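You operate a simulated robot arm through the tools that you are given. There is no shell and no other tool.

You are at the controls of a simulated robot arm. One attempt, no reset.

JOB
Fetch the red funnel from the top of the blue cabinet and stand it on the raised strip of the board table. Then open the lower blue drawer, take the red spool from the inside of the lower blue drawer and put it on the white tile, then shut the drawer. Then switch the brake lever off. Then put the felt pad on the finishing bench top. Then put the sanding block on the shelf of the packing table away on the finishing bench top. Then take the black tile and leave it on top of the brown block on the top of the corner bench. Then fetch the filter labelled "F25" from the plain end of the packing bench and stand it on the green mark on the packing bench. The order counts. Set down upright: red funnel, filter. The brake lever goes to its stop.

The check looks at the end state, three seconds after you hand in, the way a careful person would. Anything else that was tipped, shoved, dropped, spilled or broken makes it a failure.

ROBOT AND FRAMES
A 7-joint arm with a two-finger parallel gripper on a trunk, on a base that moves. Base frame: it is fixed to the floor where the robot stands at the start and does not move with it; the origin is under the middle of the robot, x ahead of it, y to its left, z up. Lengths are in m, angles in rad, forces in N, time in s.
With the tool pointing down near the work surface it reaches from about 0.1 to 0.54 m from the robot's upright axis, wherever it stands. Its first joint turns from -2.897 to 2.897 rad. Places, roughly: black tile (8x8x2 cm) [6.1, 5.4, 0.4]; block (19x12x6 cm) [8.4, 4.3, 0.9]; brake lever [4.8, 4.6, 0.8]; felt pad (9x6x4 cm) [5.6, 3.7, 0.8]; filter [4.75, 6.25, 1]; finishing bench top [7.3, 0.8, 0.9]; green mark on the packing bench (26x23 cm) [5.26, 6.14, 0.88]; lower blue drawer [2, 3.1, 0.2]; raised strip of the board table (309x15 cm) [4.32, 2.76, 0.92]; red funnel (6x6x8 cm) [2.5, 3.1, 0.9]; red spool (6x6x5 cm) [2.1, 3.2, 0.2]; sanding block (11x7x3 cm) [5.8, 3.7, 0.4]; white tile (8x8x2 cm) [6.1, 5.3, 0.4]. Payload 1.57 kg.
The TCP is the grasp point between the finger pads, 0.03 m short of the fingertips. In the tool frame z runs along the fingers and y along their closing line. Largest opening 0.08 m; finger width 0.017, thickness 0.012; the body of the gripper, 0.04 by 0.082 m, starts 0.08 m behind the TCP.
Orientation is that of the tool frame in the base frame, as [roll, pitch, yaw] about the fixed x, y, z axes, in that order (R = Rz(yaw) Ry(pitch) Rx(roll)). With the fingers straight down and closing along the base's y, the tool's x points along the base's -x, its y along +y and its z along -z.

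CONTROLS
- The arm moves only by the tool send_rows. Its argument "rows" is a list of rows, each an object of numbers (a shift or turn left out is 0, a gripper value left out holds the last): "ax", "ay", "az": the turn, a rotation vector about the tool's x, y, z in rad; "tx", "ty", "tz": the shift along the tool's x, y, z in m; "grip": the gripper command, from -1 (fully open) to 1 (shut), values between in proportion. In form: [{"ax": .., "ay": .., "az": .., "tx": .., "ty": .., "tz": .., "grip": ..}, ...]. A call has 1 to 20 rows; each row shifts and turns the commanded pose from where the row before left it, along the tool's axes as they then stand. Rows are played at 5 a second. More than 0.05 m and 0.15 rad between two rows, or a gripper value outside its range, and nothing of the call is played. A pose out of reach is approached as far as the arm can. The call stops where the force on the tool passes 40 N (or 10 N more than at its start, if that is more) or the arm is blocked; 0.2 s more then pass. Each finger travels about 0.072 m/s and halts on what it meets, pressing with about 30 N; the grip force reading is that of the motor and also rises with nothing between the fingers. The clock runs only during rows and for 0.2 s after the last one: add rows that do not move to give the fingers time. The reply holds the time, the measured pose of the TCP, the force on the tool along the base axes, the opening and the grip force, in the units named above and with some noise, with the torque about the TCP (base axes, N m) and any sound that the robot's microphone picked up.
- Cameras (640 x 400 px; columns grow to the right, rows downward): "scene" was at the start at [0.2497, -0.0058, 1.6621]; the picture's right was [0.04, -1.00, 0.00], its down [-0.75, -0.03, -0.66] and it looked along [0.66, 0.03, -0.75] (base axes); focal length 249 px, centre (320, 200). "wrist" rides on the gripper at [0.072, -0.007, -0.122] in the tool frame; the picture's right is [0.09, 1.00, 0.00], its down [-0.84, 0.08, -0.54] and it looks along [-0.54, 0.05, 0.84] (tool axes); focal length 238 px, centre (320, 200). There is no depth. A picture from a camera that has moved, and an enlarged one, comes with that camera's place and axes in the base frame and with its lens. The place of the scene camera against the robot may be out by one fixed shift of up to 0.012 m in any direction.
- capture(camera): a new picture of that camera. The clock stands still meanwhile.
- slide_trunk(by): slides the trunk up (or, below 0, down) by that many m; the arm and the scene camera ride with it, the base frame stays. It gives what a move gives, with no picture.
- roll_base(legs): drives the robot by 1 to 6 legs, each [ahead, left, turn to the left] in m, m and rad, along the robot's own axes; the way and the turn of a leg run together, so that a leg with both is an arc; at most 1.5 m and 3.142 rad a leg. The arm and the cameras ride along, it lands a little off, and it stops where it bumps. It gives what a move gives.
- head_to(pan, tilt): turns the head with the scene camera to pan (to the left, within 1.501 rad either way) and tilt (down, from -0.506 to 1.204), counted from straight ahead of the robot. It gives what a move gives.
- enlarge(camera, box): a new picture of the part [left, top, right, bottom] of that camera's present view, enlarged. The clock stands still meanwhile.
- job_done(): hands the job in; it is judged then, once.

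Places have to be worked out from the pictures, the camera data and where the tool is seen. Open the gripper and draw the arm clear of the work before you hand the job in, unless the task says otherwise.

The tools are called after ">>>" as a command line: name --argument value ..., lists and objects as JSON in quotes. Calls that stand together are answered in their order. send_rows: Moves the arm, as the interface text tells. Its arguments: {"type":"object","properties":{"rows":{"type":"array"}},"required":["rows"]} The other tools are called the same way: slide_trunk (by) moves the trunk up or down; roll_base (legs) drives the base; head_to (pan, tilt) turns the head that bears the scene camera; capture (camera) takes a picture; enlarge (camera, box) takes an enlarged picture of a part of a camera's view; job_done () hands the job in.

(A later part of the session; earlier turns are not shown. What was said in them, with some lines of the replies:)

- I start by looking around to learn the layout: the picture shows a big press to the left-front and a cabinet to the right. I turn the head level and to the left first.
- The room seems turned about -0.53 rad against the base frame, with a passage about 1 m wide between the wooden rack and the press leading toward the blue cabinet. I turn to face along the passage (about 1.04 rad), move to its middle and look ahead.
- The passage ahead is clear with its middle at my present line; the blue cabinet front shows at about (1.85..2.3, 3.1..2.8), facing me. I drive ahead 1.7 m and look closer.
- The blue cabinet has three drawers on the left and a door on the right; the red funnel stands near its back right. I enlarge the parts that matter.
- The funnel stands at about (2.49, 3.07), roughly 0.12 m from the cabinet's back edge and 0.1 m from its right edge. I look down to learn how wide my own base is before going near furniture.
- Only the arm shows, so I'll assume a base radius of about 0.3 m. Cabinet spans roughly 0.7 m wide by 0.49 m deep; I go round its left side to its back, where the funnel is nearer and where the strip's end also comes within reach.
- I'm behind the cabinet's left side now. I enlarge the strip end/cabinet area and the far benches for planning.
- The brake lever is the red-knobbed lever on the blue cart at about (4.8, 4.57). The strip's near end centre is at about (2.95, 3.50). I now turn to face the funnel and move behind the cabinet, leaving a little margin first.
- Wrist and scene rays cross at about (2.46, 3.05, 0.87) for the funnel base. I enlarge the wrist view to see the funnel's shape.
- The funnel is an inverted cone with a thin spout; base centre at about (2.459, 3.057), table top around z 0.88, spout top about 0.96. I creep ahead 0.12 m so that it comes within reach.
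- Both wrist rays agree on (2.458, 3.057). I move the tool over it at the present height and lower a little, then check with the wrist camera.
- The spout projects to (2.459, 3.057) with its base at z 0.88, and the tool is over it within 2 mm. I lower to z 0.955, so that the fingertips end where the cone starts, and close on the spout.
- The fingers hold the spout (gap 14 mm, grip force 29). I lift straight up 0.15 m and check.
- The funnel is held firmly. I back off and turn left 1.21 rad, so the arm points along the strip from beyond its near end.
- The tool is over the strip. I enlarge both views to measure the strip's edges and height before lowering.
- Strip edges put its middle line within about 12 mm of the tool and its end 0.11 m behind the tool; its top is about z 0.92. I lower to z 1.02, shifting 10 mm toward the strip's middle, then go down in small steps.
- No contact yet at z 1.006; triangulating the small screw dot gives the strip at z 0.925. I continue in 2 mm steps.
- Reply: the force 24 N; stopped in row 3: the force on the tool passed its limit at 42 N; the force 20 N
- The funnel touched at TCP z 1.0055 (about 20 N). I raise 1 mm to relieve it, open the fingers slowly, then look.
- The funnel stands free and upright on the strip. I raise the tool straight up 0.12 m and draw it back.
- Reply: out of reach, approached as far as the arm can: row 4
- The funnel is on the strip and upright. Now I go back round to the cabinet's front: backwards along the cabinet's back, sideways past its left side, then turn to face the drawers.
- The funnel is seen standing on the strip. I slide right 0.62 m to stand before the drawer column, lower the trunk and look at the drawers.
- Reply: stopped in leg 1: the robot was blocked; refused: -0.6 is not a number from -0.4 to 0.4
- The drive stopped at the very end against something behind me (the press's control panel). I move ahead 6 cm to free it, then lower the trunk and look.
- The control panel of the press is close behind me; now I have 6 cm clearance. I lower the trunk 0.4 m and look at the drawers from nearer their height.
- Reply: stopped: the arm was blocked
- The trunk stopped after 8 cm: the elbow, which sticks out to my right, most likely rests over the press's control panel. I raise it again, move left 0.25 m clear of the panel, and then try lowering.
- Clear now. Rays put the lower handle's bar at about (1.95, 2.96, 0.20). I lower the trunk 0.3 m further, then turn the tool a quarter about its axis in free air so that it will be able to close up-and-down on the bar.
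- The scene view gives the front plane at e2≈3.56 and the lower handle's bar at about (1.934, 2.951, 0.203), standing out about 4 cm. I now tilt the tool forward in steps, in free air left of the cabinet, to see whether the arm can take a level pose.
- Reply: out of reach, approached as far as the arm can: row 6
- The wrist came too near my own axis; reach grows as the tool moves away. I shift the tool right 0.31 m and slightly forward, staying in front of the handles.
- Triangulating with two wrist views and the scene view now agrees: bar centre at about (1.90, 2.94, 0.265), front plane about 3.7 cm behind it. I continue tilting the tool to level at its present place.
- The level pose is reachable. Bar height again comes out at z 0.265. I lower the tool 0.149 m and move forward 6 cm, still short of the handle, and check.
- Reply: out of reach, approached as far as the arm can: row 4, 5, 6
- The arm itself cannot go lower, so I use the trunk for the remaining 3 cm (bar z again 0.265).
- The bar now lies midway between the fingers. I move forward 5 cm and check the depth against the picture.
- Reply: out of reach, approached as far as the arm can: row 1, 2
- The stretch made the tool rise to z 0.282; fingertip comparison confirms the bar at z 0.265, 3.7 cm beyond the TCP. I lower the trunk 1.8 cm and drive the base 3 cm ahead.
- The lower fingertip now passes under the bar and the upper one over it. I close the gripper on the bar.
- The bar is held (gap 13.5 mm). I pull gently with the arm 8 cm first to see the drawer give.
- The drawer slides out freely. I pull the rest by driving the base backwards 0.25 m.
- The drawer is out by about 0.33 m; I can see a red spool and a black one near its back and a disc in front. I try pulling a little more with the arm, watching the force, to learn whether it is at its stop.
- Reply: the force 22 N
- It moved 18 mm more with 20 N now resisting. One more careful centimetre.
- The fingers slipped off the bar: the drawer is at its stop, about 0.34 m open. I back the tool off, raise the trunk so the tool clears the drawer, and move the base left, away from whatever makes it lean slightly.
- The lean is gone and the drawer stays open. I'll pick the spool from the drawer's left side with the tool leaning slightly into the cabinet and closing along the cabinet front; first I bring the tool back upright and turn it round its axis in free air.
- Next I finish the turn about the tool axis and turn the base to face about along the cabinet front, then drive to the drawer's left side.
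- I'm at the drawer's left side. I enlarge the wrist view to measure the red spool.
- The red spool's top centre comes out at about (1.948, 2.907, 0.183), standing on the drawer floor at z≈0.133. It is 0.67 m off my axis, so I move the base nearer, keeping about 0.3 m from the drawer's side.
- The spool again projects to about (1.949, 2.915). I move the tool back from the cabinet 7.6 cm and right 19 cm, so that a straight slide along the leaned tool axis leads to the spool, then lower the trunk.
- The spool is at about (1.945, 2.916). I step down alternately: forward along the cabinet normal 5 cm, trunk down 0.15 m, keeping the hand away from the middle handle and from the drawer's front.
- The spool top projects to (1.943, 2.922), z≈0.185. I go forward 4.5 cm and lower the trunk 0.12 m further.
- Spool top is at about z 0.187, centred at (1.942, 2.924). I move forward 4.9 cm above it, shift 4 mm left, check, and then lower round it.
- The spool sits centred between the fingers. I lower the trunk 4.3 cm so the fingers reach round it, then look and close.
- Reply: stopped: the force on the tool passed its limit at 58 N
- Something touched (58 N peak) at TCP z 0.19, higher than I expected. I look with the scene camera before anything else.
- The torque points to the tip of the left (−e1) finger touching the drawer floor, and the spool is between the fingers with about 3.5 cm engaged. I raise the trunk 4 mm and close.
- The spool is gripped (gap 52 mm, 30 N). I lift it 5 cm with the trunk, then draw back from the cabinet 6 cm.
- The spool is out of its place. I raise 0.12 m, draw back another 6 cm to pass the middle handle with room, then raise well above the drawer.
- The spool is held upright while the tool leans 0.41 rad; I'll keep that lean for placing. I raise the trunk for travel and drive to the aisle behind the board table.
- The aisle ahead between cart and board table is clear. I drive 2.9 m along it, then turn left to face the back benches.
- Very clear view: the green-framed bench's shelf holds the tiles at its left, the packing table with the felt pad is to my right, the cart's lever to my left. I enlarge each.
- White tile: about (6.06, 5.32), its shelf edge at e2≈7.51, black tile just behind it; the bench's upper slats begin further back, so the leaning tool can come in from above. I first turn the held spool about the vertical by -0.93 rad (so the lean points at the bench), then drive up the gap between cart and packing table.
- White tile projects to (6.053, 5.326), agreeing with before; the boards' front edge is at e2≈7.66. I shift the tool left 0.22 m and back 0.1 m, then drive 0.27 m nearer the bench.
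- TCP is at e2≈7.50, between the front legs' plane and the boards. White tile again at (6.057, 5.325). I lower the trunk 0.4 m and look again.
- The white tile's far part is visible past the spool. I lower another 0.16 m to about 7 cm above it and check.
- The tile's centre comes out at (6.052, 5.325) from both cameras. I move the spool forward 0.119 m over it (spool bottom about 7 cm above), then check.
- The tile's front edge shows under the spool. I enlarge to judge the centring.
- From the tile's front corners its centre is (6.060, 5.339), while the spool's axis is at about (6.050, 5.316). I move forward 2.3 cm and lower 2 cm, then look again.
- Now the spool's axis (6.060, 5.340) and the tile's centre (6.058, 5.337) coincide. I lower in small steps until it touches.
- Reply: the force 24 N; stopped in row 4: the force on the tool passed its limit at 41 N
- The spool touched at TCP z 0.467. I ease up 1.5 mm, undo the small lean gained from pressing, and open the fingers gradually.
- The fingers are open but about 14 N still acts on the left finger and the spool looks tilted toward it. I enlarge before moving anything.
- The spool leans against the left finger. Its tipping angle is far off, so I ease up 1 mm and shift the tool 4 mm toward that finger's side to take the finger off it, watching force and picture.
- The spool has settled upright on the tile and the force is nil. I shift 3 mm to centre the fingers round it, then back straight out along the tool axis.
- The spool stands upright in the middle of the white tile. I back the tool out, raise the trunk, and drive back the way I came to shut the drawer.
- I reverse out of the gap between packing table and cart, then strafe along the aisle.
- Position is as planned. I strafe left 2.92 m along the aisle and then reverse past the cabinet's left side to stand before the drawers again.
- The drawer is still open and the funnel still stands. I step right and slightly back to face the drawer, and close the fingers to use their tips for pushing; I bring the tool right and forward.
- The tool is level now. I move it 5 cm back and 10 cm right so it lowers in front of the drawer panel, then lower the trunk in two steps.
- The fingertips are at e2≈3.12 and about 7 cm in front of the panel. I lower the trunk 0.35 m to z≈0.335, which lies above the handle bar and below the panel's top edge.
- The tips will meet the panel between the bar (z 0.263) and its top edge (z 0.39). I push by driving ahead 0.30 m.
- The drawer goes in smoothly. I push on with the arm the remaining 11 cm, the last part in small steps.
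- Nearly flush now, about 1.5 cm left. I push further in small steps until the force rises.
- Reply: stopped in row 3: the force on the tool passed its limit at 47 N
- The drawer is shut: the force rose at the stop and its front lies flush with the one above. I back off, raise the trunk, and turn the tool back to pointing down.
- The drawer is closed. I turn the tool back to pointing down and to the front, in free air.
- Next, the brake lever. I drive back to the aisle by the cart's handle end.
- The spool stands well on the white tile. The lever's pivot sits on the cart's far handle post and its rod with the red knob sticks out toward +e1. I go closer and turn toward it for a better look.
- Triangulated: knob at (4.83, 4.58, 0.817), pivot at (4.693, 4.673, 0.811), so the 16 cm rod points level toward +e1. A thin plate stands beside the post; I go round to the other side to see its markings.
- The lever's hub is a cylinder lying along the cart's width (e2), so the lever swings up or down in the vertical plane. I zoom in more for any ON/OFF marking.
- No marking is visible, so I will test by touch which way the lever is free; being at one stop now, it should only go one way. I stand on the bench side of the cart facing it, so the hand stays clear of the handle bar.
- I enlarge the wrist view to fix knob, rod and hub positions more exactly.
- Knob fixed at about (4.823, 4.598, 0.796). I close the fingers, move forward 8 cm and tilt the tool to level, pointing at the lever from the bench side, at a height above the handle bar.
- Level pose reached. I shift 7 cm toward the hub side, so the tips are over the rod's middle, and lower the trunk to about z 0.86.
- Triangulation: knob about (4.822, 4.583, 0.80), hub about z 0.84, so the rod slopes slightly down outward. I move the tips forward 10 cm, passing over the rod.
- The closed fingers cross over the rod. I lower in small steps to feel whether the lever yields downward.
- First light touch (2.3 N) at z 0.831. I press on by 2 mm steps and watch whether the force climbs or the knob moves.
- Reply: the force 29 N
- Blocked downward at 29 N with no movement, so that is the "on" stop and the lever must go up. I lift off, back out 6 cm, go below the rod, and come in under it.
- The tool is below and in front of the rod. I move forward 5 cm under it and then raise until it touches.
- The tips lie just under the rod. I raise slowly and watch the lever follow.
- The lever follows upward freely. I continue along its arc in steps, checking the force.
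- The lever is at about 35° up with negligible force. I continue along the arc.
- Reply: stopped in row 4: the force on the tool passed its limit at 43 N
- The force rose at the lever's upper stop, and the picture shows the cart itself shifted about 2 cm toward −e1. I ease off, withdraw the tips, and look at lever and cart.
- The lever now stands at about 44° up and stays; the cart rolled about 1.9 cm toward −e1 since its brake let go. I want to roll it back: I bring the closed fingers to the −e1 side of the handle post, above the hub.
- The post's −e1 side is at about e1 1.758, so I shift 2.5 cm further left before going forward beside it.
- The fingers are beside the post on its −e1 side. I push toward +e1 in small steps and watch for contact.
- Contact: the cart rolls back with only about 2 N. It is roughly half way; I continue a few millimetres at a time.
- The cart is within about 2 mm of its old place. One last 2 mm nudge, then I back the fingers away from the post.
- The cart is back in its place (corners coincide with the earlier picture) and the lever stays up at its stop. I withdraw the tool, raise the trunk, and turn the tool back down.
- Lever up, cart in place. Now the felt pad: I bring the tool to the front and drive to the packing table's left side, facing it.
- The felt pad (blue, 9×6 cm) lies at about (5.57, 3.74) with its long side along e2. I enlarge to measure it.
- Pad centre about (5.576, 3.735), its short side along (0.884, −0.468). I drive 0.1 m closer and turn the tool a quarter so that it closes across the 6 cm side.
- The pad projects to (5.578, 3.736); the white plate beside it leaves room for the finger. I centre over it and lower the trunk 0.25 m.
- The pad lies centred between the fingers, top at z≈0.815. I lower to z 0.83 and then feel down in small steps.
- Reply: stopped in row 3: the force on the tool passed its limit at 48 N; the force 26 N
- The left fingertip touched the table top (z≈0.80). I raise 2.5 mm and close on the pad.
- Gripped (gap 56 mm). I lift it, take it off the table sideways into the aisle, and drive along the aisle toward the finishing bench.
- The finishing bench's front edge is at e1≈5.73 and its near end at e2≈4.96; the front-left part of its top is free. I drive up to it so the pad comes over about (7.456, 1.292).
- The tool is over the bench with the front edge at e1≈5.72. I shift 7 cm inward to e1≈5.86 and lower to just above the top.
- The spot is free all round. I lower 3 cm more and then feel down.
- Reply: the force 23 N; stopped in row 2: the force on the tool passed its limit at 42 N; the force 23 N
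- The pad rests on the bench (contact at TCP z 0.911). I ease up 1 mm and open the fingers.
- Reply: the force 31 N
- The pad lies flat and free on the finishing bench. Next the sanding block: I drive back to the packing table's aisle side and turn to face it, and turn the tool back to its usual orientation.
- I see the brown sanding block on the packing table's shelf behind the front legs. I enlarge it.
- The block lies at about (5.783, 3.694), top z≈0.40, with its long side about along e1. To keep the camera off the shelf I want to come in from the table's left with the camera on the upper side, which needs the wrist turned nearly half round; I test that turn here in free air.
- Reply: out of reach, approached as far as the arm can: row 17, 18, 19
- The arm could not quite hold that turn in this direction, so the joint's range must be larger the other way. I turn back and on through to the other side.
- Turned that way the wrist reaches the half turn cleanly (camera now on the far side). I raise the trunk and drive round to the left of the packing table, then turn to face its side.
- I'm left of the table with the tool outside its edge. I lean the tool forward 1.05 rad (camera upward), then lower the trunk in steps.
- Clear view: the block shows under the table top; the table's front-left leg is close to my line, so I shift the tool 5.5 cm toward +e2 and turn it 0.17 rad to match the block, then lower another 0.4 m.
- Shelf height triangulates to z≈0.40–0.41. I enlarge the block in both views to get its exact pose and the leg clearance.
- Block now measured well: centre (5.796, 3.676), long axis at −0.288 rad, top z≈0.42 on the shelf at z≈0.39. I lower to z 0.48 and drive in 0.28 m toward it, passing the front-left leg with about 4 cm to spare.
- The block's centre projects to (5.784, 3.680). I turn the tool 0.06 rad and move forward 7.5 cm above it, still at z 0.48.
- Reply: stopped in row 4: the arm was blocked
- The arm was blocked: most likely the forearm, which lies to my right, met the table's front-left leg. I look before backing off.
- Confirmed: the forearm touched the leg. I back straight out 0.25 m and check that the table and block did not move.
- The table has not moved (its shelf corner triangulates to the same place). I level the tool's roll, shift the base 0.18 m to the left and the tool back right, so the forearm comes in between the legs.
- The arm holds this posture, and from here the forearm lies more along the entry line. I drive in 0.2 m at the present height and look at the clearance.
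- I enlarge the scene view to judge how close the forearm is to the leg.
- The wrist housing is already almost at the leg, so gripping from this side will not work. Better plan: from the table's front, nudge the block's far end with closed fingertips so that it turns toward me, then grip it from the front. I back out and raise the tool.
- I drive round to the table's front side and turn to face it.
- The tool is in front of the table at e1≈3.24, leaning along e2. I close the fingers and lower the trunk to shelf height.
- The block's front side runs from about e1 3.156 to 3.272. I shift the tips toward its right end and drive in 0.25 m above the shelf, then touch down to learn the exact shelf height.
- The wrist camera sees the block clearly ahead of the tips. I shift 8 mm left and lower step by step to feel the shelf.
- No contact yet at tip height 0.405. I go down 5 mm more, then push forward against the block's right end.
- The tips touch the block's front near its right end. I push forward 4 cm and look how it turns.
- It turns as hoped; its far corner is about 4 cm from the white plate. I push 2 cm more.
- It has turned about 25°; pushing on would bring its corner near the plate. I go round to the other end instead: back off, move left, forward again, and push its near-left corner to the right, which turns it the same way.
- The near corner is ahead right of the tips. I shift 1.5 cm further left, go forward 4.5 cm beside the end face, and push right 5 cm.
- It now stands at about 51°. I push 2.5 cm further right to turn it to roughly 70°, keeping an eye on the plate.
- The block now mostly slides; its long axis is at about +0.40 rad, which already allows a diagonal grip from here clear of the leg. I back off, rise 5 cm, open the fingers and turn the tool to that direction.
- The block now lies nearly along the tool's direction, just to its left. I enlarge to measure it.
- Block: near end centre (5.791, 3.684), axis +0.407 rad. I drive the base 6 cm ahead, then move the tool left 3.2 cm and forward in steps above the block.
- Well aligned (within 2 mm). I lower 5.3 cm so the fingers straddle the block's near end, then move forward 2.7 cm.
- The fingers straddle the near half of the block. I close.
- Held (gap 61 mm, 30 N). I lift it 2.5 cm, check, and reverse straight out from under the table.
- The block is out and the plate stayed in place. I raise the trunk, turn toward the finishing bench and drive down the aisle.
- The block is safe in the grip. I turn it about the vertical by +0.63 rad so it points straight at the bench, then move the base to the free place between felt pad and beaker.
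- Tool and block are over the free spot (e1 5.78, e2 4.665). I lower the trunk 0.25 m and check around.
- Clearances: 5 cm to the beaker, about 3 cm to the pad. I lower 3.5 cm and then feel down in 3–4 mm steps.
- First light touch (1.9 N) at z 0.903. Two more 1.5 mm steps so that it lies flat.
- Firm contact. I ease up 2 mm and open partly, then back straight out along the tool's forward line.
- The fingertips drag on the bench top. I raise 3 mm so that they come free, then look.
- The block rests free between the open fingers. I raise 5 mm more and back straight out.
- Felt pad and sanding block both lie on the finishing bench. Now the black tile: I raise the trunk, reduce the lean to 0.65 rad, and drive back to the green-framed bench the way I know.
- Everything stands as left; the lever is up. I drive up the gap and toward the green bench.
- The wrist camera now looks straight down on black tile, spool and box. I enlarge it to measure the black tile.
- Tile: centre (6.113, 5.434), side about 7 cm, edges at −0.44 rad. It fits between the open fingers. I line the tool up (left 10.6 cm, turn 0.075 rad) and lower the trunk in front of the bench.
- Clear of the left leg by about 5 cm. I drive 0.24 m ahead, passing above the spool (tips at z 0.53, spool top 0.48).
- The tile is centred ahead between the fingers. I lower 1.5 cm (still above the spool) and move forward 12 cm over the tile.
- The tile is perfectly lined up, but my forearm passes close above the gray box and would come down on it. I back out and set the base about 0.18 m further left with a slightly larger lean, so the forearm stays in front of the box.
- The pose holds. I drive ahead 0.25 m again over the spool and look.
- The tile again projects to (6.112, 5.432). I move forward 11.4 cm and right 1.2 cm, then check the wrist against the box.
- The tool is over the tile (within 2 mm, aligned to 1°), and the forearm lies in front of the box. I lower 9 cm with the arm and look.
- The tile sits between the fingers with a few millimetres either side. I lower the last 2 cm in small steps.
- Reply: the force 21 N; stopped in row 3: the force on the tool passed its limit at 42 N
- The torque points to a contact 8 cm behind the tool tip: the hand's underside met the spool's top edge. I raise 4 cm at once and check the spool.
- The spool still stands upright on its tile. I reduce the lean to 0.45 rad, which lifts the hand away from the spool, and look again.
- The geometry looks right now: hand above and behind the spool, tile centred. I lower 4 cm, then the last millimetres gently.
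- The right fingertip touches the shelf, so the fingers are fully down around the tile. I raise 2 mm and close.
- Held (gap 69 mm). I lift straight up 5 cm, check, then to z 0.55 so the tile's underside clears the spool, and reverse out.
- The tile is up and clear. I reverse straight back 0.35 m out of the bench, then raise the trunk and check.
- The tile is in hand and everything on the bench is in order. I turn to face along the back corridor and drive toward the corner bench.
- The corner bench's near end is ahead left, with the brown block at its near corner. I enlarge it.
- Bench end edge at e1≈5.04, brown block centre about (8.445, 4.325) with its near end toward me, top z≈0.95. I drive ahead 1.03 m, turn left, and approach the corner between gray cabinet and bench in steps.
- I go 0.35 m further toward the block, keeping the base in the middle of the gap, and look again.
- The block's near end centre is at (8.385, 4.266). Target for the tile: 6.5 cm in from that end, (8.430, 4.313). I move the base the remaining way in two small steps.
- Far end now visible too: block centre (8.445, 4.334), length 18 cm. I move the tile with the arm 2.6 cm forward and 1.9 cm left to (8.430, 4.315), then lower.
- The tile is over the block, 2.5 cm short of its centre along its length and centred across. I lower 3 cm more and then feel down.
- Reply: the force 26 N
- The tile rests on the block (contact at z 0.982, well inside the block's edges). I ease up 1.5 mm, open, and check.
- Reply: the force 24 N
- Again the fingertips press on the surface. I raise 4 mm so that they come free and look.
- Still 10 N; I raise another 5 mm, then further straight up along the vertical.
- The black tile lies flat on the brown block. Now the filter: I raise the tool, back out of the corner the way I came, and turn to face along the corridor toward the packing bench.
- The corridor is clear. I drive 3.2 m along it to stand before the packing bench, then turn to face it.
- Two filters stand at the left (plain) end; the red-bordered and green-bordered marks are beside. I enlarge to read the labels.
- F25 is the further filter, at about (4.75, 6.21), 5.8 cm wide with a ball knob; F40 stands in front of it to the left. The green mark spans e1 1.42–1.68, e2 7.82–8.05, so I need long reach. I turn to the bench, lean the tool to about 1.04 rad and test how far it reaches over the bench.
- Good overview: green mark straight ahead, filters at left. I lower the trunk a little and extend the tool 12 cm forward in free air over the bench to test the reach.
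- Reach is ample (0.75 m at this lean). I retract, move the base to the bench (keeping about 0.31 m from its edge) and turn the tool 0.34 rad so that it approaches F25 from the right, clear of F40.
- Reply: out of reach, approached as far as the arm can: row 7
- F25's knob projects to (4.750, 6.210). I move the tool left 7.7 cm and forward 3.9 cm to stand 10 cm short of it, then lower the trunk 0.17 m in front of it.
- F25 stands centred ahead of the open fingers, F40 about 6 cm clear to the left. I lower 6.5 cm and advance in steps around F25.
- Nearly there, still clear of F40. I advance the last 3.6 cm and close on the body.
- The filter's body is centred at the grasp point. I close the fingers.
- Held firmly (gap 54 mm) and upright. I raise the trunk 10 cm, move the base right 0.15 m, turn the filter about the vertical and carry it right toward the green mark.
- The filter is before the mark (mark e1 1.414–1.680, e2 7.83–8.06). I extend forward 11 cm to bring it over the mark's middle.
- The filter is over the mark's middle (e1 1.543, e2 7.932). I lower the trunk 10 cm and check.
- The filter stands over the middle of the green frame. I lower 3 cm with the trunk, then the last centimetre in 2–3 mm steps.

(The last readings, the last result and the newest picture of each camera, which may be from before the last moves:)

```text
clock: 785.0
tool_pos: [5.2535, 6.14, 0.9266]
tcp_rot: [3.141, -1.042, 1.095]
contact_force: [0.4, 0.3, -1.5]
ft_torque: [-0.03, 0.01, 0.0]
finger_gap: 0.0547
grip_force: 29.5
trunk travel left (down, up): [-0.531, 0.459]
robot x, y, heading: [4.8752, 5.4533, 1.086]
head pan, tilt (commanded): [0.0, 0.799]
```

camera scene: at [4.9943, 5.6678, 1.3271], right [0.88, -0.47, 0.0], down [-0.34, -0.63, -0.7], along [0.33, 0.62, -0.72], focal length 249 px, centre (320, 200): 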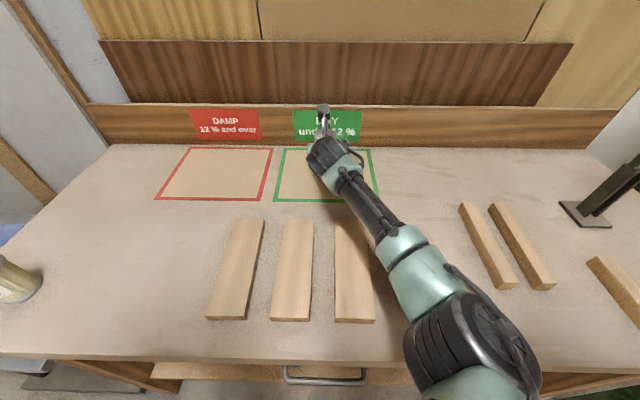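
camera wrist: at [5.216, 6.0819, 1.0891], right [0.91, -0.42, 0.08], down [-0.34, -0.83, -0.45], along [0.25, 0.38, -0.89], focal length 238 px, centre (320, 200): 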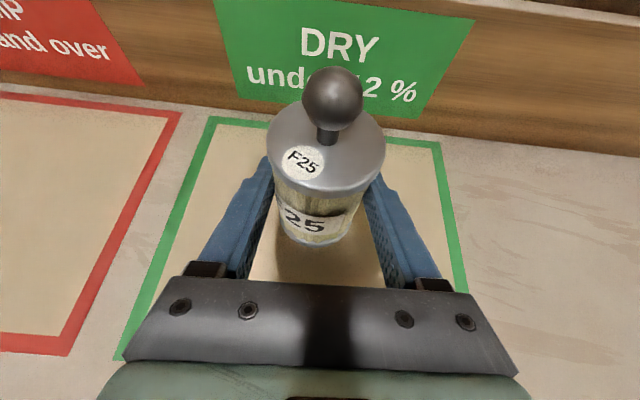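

>>> send_rows --rows '[{"tx": -0.0013, "tz": 0.0008}, {}, {"tx": -0.0013, "tz": 0.0008}, {}]'

>>> send_rows --rows '[{"tx": -0.0009, "tz": 0.0005}, {}]'

>>> capture --camera "wrist"

```text
clock: 786.0
tool_pos: [5.2534, 6.1401, 0.9271]
tcp_rot: [3.141, -1.048, 1.094]
contact_force: [-1.3, -0.2, 8.1]
ft_torque: [0.05, 0.21, 0.01]
finger_gap: 0.0544
grip_force: 30.3
trunk travel left (down, up): [-0.531, 0.459]
robot x, y, heading: [4.8749, 5.4528, 1.083]
head pan, tilt (commanded): [0.0, 0.799]
```

```text
clock: 786.6
tool_pos: [5.2525, 6.1399, 0.9268]
tcp_rot: [3.139, -1.048, 1.093]
contact_force: [-0.3, 0.4, 15.0]
ft_torque: [0.04, 0.26, 0.05]
finger_gap: 0.0545
grip_force: 30.1
trunk travel left (down, up): [-0.531, 0.459]
robot x, y, heading: [4.8734, 5.4574, 1.086]
head pan, tilt (commanded): [0.0, 0.799]
```

```text
taken
camera wrist: at [5.2157, 6.0808, 1.0489], right [0.91, -0.42, 0.08], down [-0.34, -0.82, -0.45], along [0.26, 0.38, -0.89], focal length 238 px, centre (320, 200)
```

wrist: 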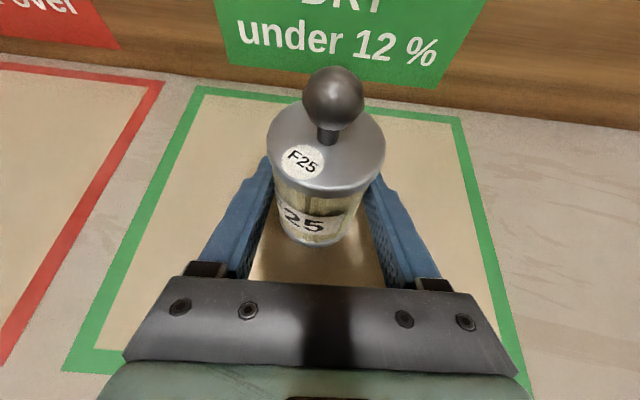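

It stands on the mark (15 N at z 0.927). I ease up 1 mm, open gently, and check.

>>> send_rows --rows '[{"tx": 0.0009, "tz": -0.0005}, {}, {"grip": 0.1}, {"grip": -0.2}, {"grip": -0.6}, {"grip": -1}, {}, {}]'

>>> capture --camera "wrist"

```text
clock: 788.5
tool_pos: [5.2544, 6.1394, 0.9238]
tcp_rot: [3.14, -1.044, 1.096]
contact_force: [-0.8, 0.4, 0.5]
ft_torque: [0.0, -0.01, 0.0]
finger_gap: 0.0802
grip_force: 0.0
trunk travel left (down, up): [-0.531, 0.459]
robot x, y, heading: [4.8731, 5.4551, 1.084]
head pan, tilt (commanded): [0.0, 0.799]
```

```text
taken
camera wrist: at [5.2168, 6.0817, 1.0466], right [0.91, -0.42, 0.08], down [-0.34, -0.83, -0.45], along [0.25, 0.38, -0.89], focal length 238 px, centre (320, 200)
```

wrist: 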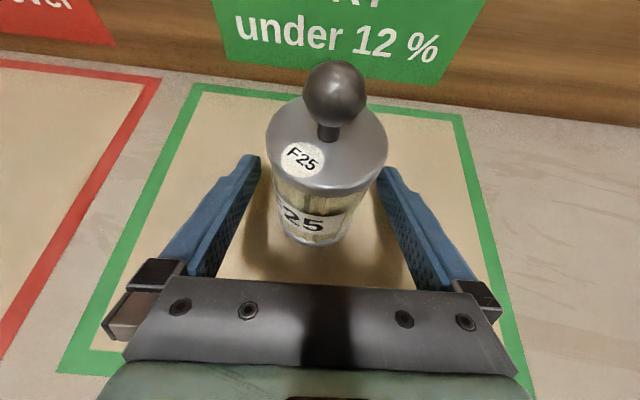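

The filter stands upright and free on the green mark. I back the tool straight out, then raise it and look at the result.

>>> send_rows --rows '[{"tx": -0.0101, "tz": -0.0173}, {"tx": -0.0151, "tz": -0.0259}, {"tx": -0.0202, "tz": -0.0345}, {"tx": -0.0202, "tz": -0.0345}, {}]'

>>> slide_trunk --by 0.25

>>> roll_base --legs '[[-0.25, 0, 0]]'

>>> capture --camera "scene"

>>> capture --camera "wrist"

```text
clock: 789.6
tool_pos: [5.1937, 6.0244, 0.9221]
tcp_rot: [3.14, -1.041, 1.093]
contact_force: [1.0, 0.2, 0.2]
ft_torque: [0.0, 0.01, 0.0]
finger_gap: 0.08
grip_force: 0.1
trunk travel left (down, up): [-0.531, 0.459]
robot x, y, heading: [4.8706, 5.459, 1.082]
head pan, tilt (commanded): [0.0, 0.799]
```

```text
clock: 792.2
tool_pos: [5.1953, 6.0241, 1.1731]
tcp_rot: [3.14, -1.042, 1.095]
contact_force: [0.5, 0.5, -0.1]
ft_torque: [0.01, 0.01, 0.02]
finger_gap: 0.08
grip_force: 0.1
trunk travel left (down, up): [-0.781, 0.209]
robot x, y, heading: [4.8753, 5.4543, 1.084]
head pan, tilt (commanded): [0.0, 0.799]
```

```text
clock: 794.0
tool_pos: [5.0761, 5.8061, 1.1722]
tcp_rot: [3.141, -1.042, 1.096]
contact_force: [-0.1, -0.5, -0.4]
ft_torque: [0.0, 0.0, 0.01]
finger_gap: 0.0802
grip_force: 0.1
trunk travel left (down, up): [-0.781, 0.209]
robot x, y, heading: [4.7603, 5.2345, 1.088]
head pan, tilt (commanded): [0.0, 0.799]
```

```text
taken
camera scene: at [4.8781, 5.4491, 1.5471], right [0.88, -0.47, 0.0], down [-0.33, -0.63, -0.7], along [0.33, 0.62, -0.72], focal length 249 px, centre (320, 200)
```

scene: 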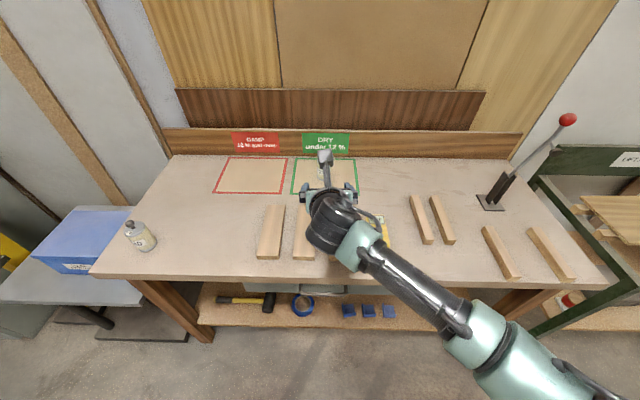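

```text
taken
camera wrist: at [5.0399, 5.7477, 1.2961], right [0.91, -0.41, 0.08], down [-0.34, -0.83, -0.45], along [0.25, 0.38, -0.89], focal length 238 px, centre (320, 200)
```

wrist: 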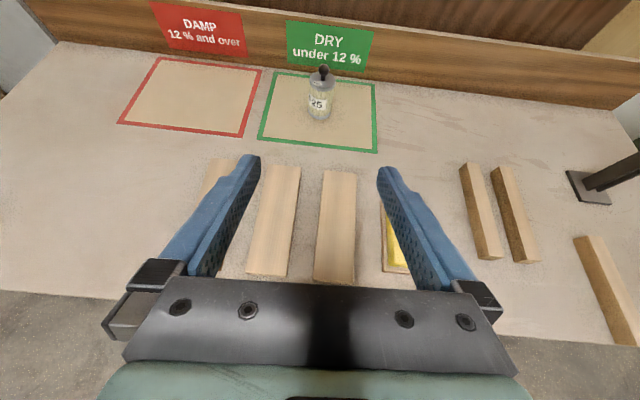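

F25 stands upright on the green mark; F40 and the rest are untouched. Before handing in I want to verify the brake lever once more, so I turn round toward the cart.

>>> roll_base --legs '[[0, 0, -1.58], [0, 0, -1.58]]'

>>> head_to --pan -0.3 --tilt 0.7

>>> capture --camera "scene"

```text
clock: 802.1
tool_pos: [4.4317, 4.6727, 1.1723]
tcp_rot: [3.14, -1.042, -2.058]
contact_force: [0.2, -1.0, -0.6]
ft_torque: [0.0, 0.01, 0.01]
finger_gap: 0.0802
grip_force: 0.0
trunk travel left (down, up): [-0.781, 0.209]
robot x, y, heading: [4.7634, 5.235, -2.071]
head pan, tilt (commanded): [0.0, 0.799]
```

```text
clock: 802.9
tool_pos: [4.4331, 4.6718, 1.1717]
tcp_rot: [3.138, -1.042, -2.058]
contact_force: [0.3, 0.0, -0.1]
ft_torque: [-0.01, 0.03, -0.02]
finger_gap: 0.08
grip_force: 0.1
trunk travel left (down, up): [-0.781, 0.209]
robot x, y, heading: [4.7568, 5.2376, -2.07]
head pan, tilt (commanded): [-0.3, 0.7]
```

```text
taken
camera scene: at [4.6189, 5.019, 1.5553], right [-0.7, 0.72, 0.0], down [0.46, 0.45, -0.76], along [-0.55, -0.53, -0.64], focal length 249 px, centre (320, 200)
```

scene: 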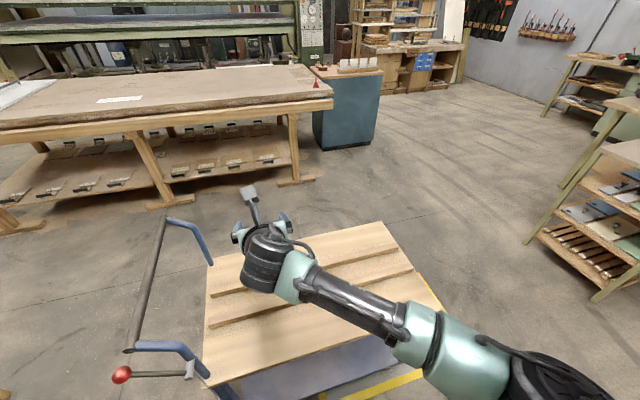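

The lever shows at lower left; I turn the head toward it for a closer look.

>>> head_to --pan 0.3 --tilt 0.9

>>> capture --camera "scene"

>>> enlarge --camera "scene" --box '[240, 230, 400, 380]'

```text
clock: 803.9
tool_pos: [4.4322, 4.6712, 1.1725]
tcp_rot: [3.14, -1.042, -2.06]
contact_force: [-0.2, -0.1, -0.6]
ft_torque: [-0.03, -0.04, 0.0]
finger_gap: 0.0799
grip_force: 0.0
trunk travel left (down, up): [-0.781, 0.209]
robot x, y, heading: [4.7594, 5.2346, -2.072]
head pan, tilt (commanded): [0.3, 0.901]
```

```text
taken
camera scene: at [4.6647, 5.0042, 1.5392], right [-0.98, 0.2, 0.0], down [0.16, 0.77, -0.62], along [-0.12, -0.61, -0.78], focal length 249 px, centre (320, 200)
```

scene: 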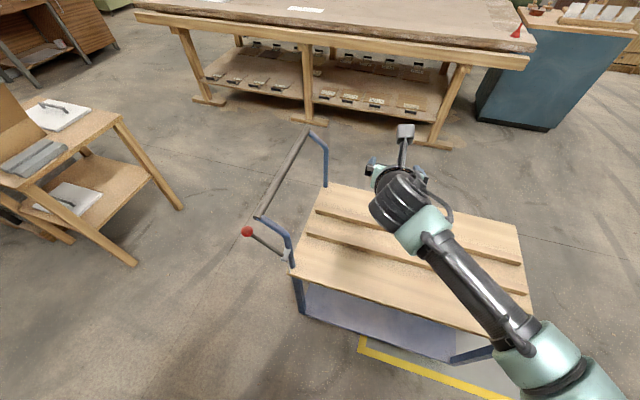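

```text
2.67 times, centred on (320, 305) of scene
camera zoom: at [4.6647, 5.0042, 1.5392], right [-0.98, 0.2, 0.0], down [0.16, 0.77, -0.62], along [-0.12, -0.61, -0.78], focal length 664 px, centre (320, -80)
```

zoom: 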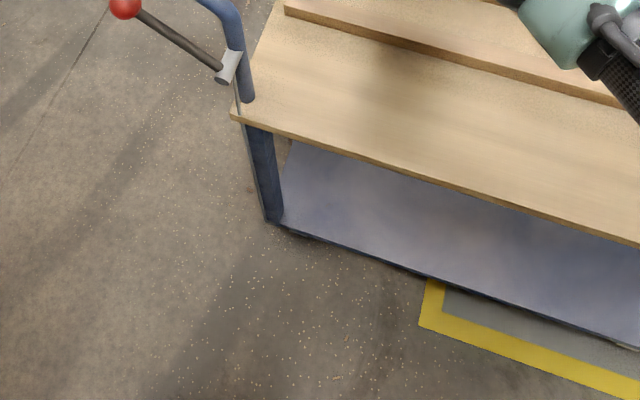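

By triangulation the lever now seems to be at roughly 30–40°, lower than I left it; I want a true side view. I turn so the arm points away from the cart, lower the trunk, and look at the lever level from the side.

>>> roll_base --legs '[[0, 0, 1.557], [0.25, 0.06, 0]]'

>>> slide_trunk --by -0.4

>>> slide_trunk --by -0.2

>>> head_to --pan -1.5 --tilt 0.2

>>> capture --camera "scene"

```text
clock: 809.5
tool_pos: [5.5606, 4.8238, 1.1731]
tcp_rot: [3.141, -1.042, -0.515]
contact_force: [-0.2, -0.2, 0.1]
ft_torque: [0.01, -0.02, -0.01]
finger_gap: 0.0804
grip_force: 0.1
trunk travel left (down, up): [-0.781, 0.209]
robot x, y, heading: [5.0029, 5.1645, -0.526]
head pan, tilt (commanded): [0.3, 0.901]
```

```text
clock: 813.4
tool_pos: [5.561, 4.823, 0.773]
tcp_rot: [3.14, -1.041, -0.516]
contact_force: [-0.2, 0.1, -0.1]
ft_torque: [-0.01, 0.01, -0.04]
finger_gap: 0.0799
grip_force: 0.0
trunk travel left (down, up): [-0.381, 0.609]
robot x, y, heading: [5.0061, 5.1625, -0.526]
head pan, tilt (commanded): [0.3, 0.901]
```

```text
clock: 815.5
tool_pos: [5.5607, 4.8237, 0.5727]
tcp_rot: [3.14, -1.043, -0.515]
contact_force: [-0.1, 0.6, -0.2]
ft_torque: [0.01, 0.0, -0.03]
finger_gap: 0.0801
grip_force: 0.0
trunk travel left (down, up): [-0.181, 0.809]
robot x, y, heading: [5.0038, 5.1615, -0.523]
head pan, tilt (commanded): [0.3, 0.901]
```

```text
clock: 817.3
tool_pos: [5.5595, 4.8221, 0.5727]
tcp_rot: [3.141, -1.043, -0.515]
contact_force: [-0.1, 0.9, 0.5]
ft_torque: [0.0, 0.02, 0.03]
finger_gap: 0.0803
grip_force: 0.1
trunk travel left (down, up): [-0.181, 0.809]
robot x, y, heading: [5.0036, 5.1665, -0.523]
head pan, tilt (commanded): [-1.499, 0.201]
```

```text
taken
camera scene: at [5.1123, 4.9859, 1.0007], right [-0.9, 0.44, 0.0], down [0.09, 0.18, -0.98], along [-0.43, -0.88, -0.2], focal length 249 px, centre (320, 200)
```

scene: 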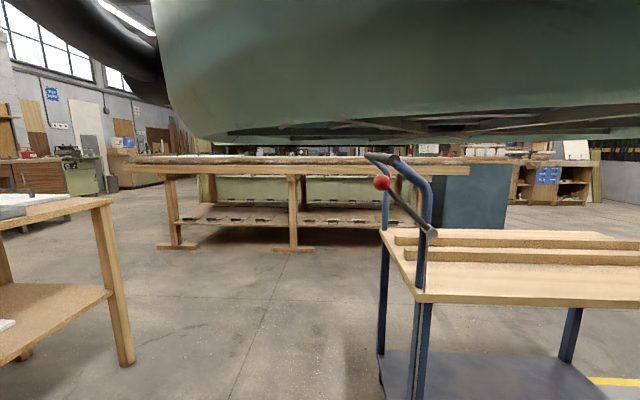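

From the side the lever stands at about 45° upward. I enlarge to measure it exactly.

>>> enlarge --camera "scene" --box '[350, 140, 450, 250]'

```text
3.64 times, centred on (400, 195) of scene
camera zoom: at [5.1123, 4.9859, 1.0007], right [-0.9, 0.44, 0.0], down [0.09, 0.18, -0.98], along [-0.43, -0.88, -0.2], focal length 905 px, centre (29, 218)
```

zoom: 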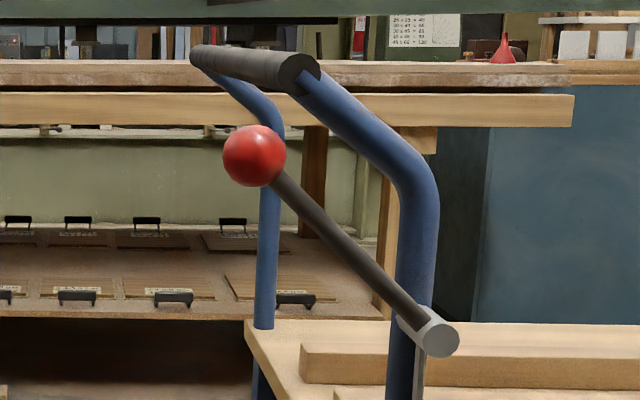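

The lever is at 45°, where it met its upper stop. I also check from afar the area by the press panel that I bumped early on.

>>> enlarge --camera "scene" --box '[330, 135, 470, 180]'

>>> slide_trunk --by 0.4

>>> slide_trunk --by 0.35

>>> head_to --pan -1.3 --tilt 0.25

>>> capture --camera "scene"

```text
4.57 times, centred on (400, 158) of scene
camera zoom: at [5.1123, 4.9859, 1.0007], right [-0.9, 0.44, 0.0], down [0.09, 0.18, -0.98], along [-0.43, -0.88, -0.2], focal length 1138 px, centre (-46, 394)
```

zoom: 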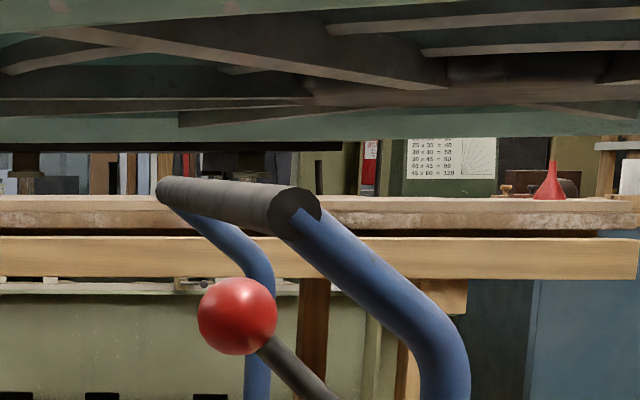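

```text
clock: 821.2
tool_pos: [5.5615, 4.8228, 0.9729]
tcp_rot: [3.14, -1.042, -0.513]
contact_force: [0.6, -0.7, 0.3]
ft_torque: [-0.01, -0.02, -0.01]
finger_gap: 0.0801
grip_force: 0.1
trunk travel left (down, up): [-0.581, 0.409]
robot x, y, heading: [5.0025, 5.1638, -0.525]
head pan, tilt (commanded): [-1.499, 0.201]
```

```text
clock: 824.6
tool_pos: [5.5603, 4.8242, 1.3236]
tcp_rot: [3.141, -1.042, -0.515]
contact_force: [-1.2, -0.5, -0.2]
ft_torque: [-0.03, 0.02, 0.02]
finger_gap: 0.0802
grip_force: 0.1
trunk travel left (down, up): [-0.931, 0.059]
robot x, y, heading: [5.0051, 5.1612, -0.529]
head pan, tilt (commanded): [-1.499, 0.201]
```

```text
clock: 825.3
tool_pos: [5.5603, 4.8241, 1.3222]
tcp_rot: [3.139, -1.042, -0.514]
contact_force: [0.1, 0.2, -1.0]
ft_torque: [0.0, 0.02, 0.01]
finger_gap: 0.0802
grip_force: 0.0
trunk travel left (down, up): [-0.931, 0.059]
robot x, y, heading: [5.0049, 5.1657, -0.526]
head pan, tilt (commanded): [-1.3, 0.25]
```

```text
taken
camera scene: at [5.1295, 4.9794, 1.7462], right [-0.97, 0.25, 0.0], down [0.06, 0.24, -0.97], along [-0.24, -0.94, -0.25], focal length 249 px, centre (320, 200)
```

scene: 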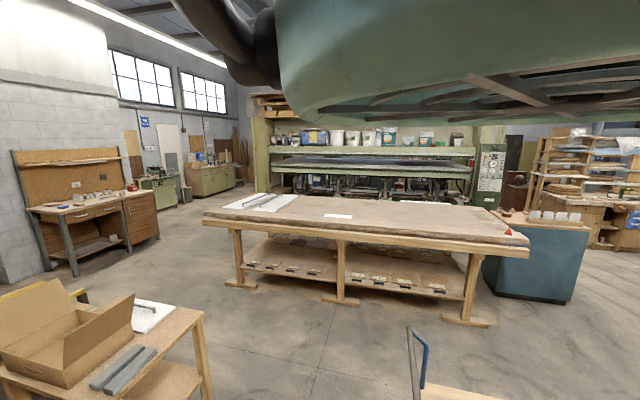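

I enlarge the press panel region to look for the bottle that stood beside it.

>>> enlarge --camera "scene" --box '[420, 130, 540, 215]'

>>> enlarge --camera "scene" --box '[10, 140, 180, 250]'

```text
4.71 times, centred on (480, 172) of scene
camera zoom: at [5.1295, 4.9794, 1.7462], right [-0.97, 0.25, 0.0], down [0.06, 0.24, -0.97], along [-0.24, -0.94, -0.25], focal length 1171 px, centre (-433, 329)
```

zoom: 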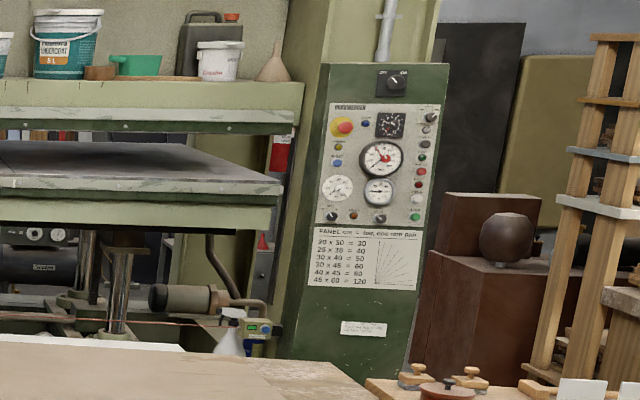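

```text
3.64 times, centred on (95, 195) of scene
camera zoom: at [5.1295, 4.9794, 1.7462], right [-0.97, 0.25, 0.0], down [0.06, 0.24, -0.97], along [-0.24, -0.94, -0.25], focal length 905 px, centre (1138, 218)
```

zoom: 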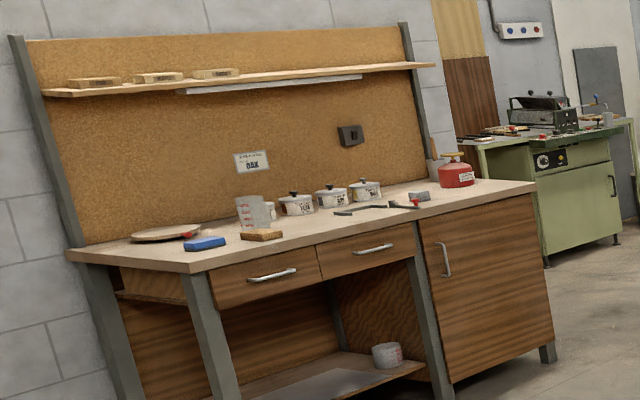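

All parts check out: funnel on the strip, spool on the white tile, drawer shut, lever at its stop, pad and block on the finishing bench, tile on the block, F25 on the green mark; the bottle by the press stands too. The gripper is open and the arm is clear, so I hand in.

>>> job_done

```text
The job is handed in.
```

I did all seven steps in the order you gave and handed the job in. I don't have the check's result.

| Step | End state |
|---|---|
| Red funnel | Upright on the raised strip, near its end by the blue cabinet |
| Red spool | Standing near the middle of the white tile; the lower blue drawer was pushed to its stop and flush |
| Brake lever | Up at about 45°, where it met a stop; there were no markings, but it would not go down at all, so I took up as off |
| Felt pad | On the finishing bench top |
| Sanding block | On the finishing bench top, next to the pad |
| Black tile | Flat on the brown block on the corner bench |
| Filter F25 | Upright in the middle of the green mark |

These things happened along the way and could matter to a strict check:

- **Cart:** it rolled about 2 cm when the lever reached its stop. I pushed it back to within a few millimetres.
- **Spool:** the hand pressed on its top (about 42 N) while I reached for the black tile. It still stood upright on its tile afterwards.
- **Sanding block:** I had to nudge and turn it on the shelf before I could grip it. The white plate beside it stayed in place.
- **Bumps:** I bumped something beside the press early on, most likely its control panel. Later my arm touched a leg of the packing table. Neither the panel, the bottle next to it nor the table had moved when I looked.

I last looked directly at the drawer right after closing it, not at the very end.
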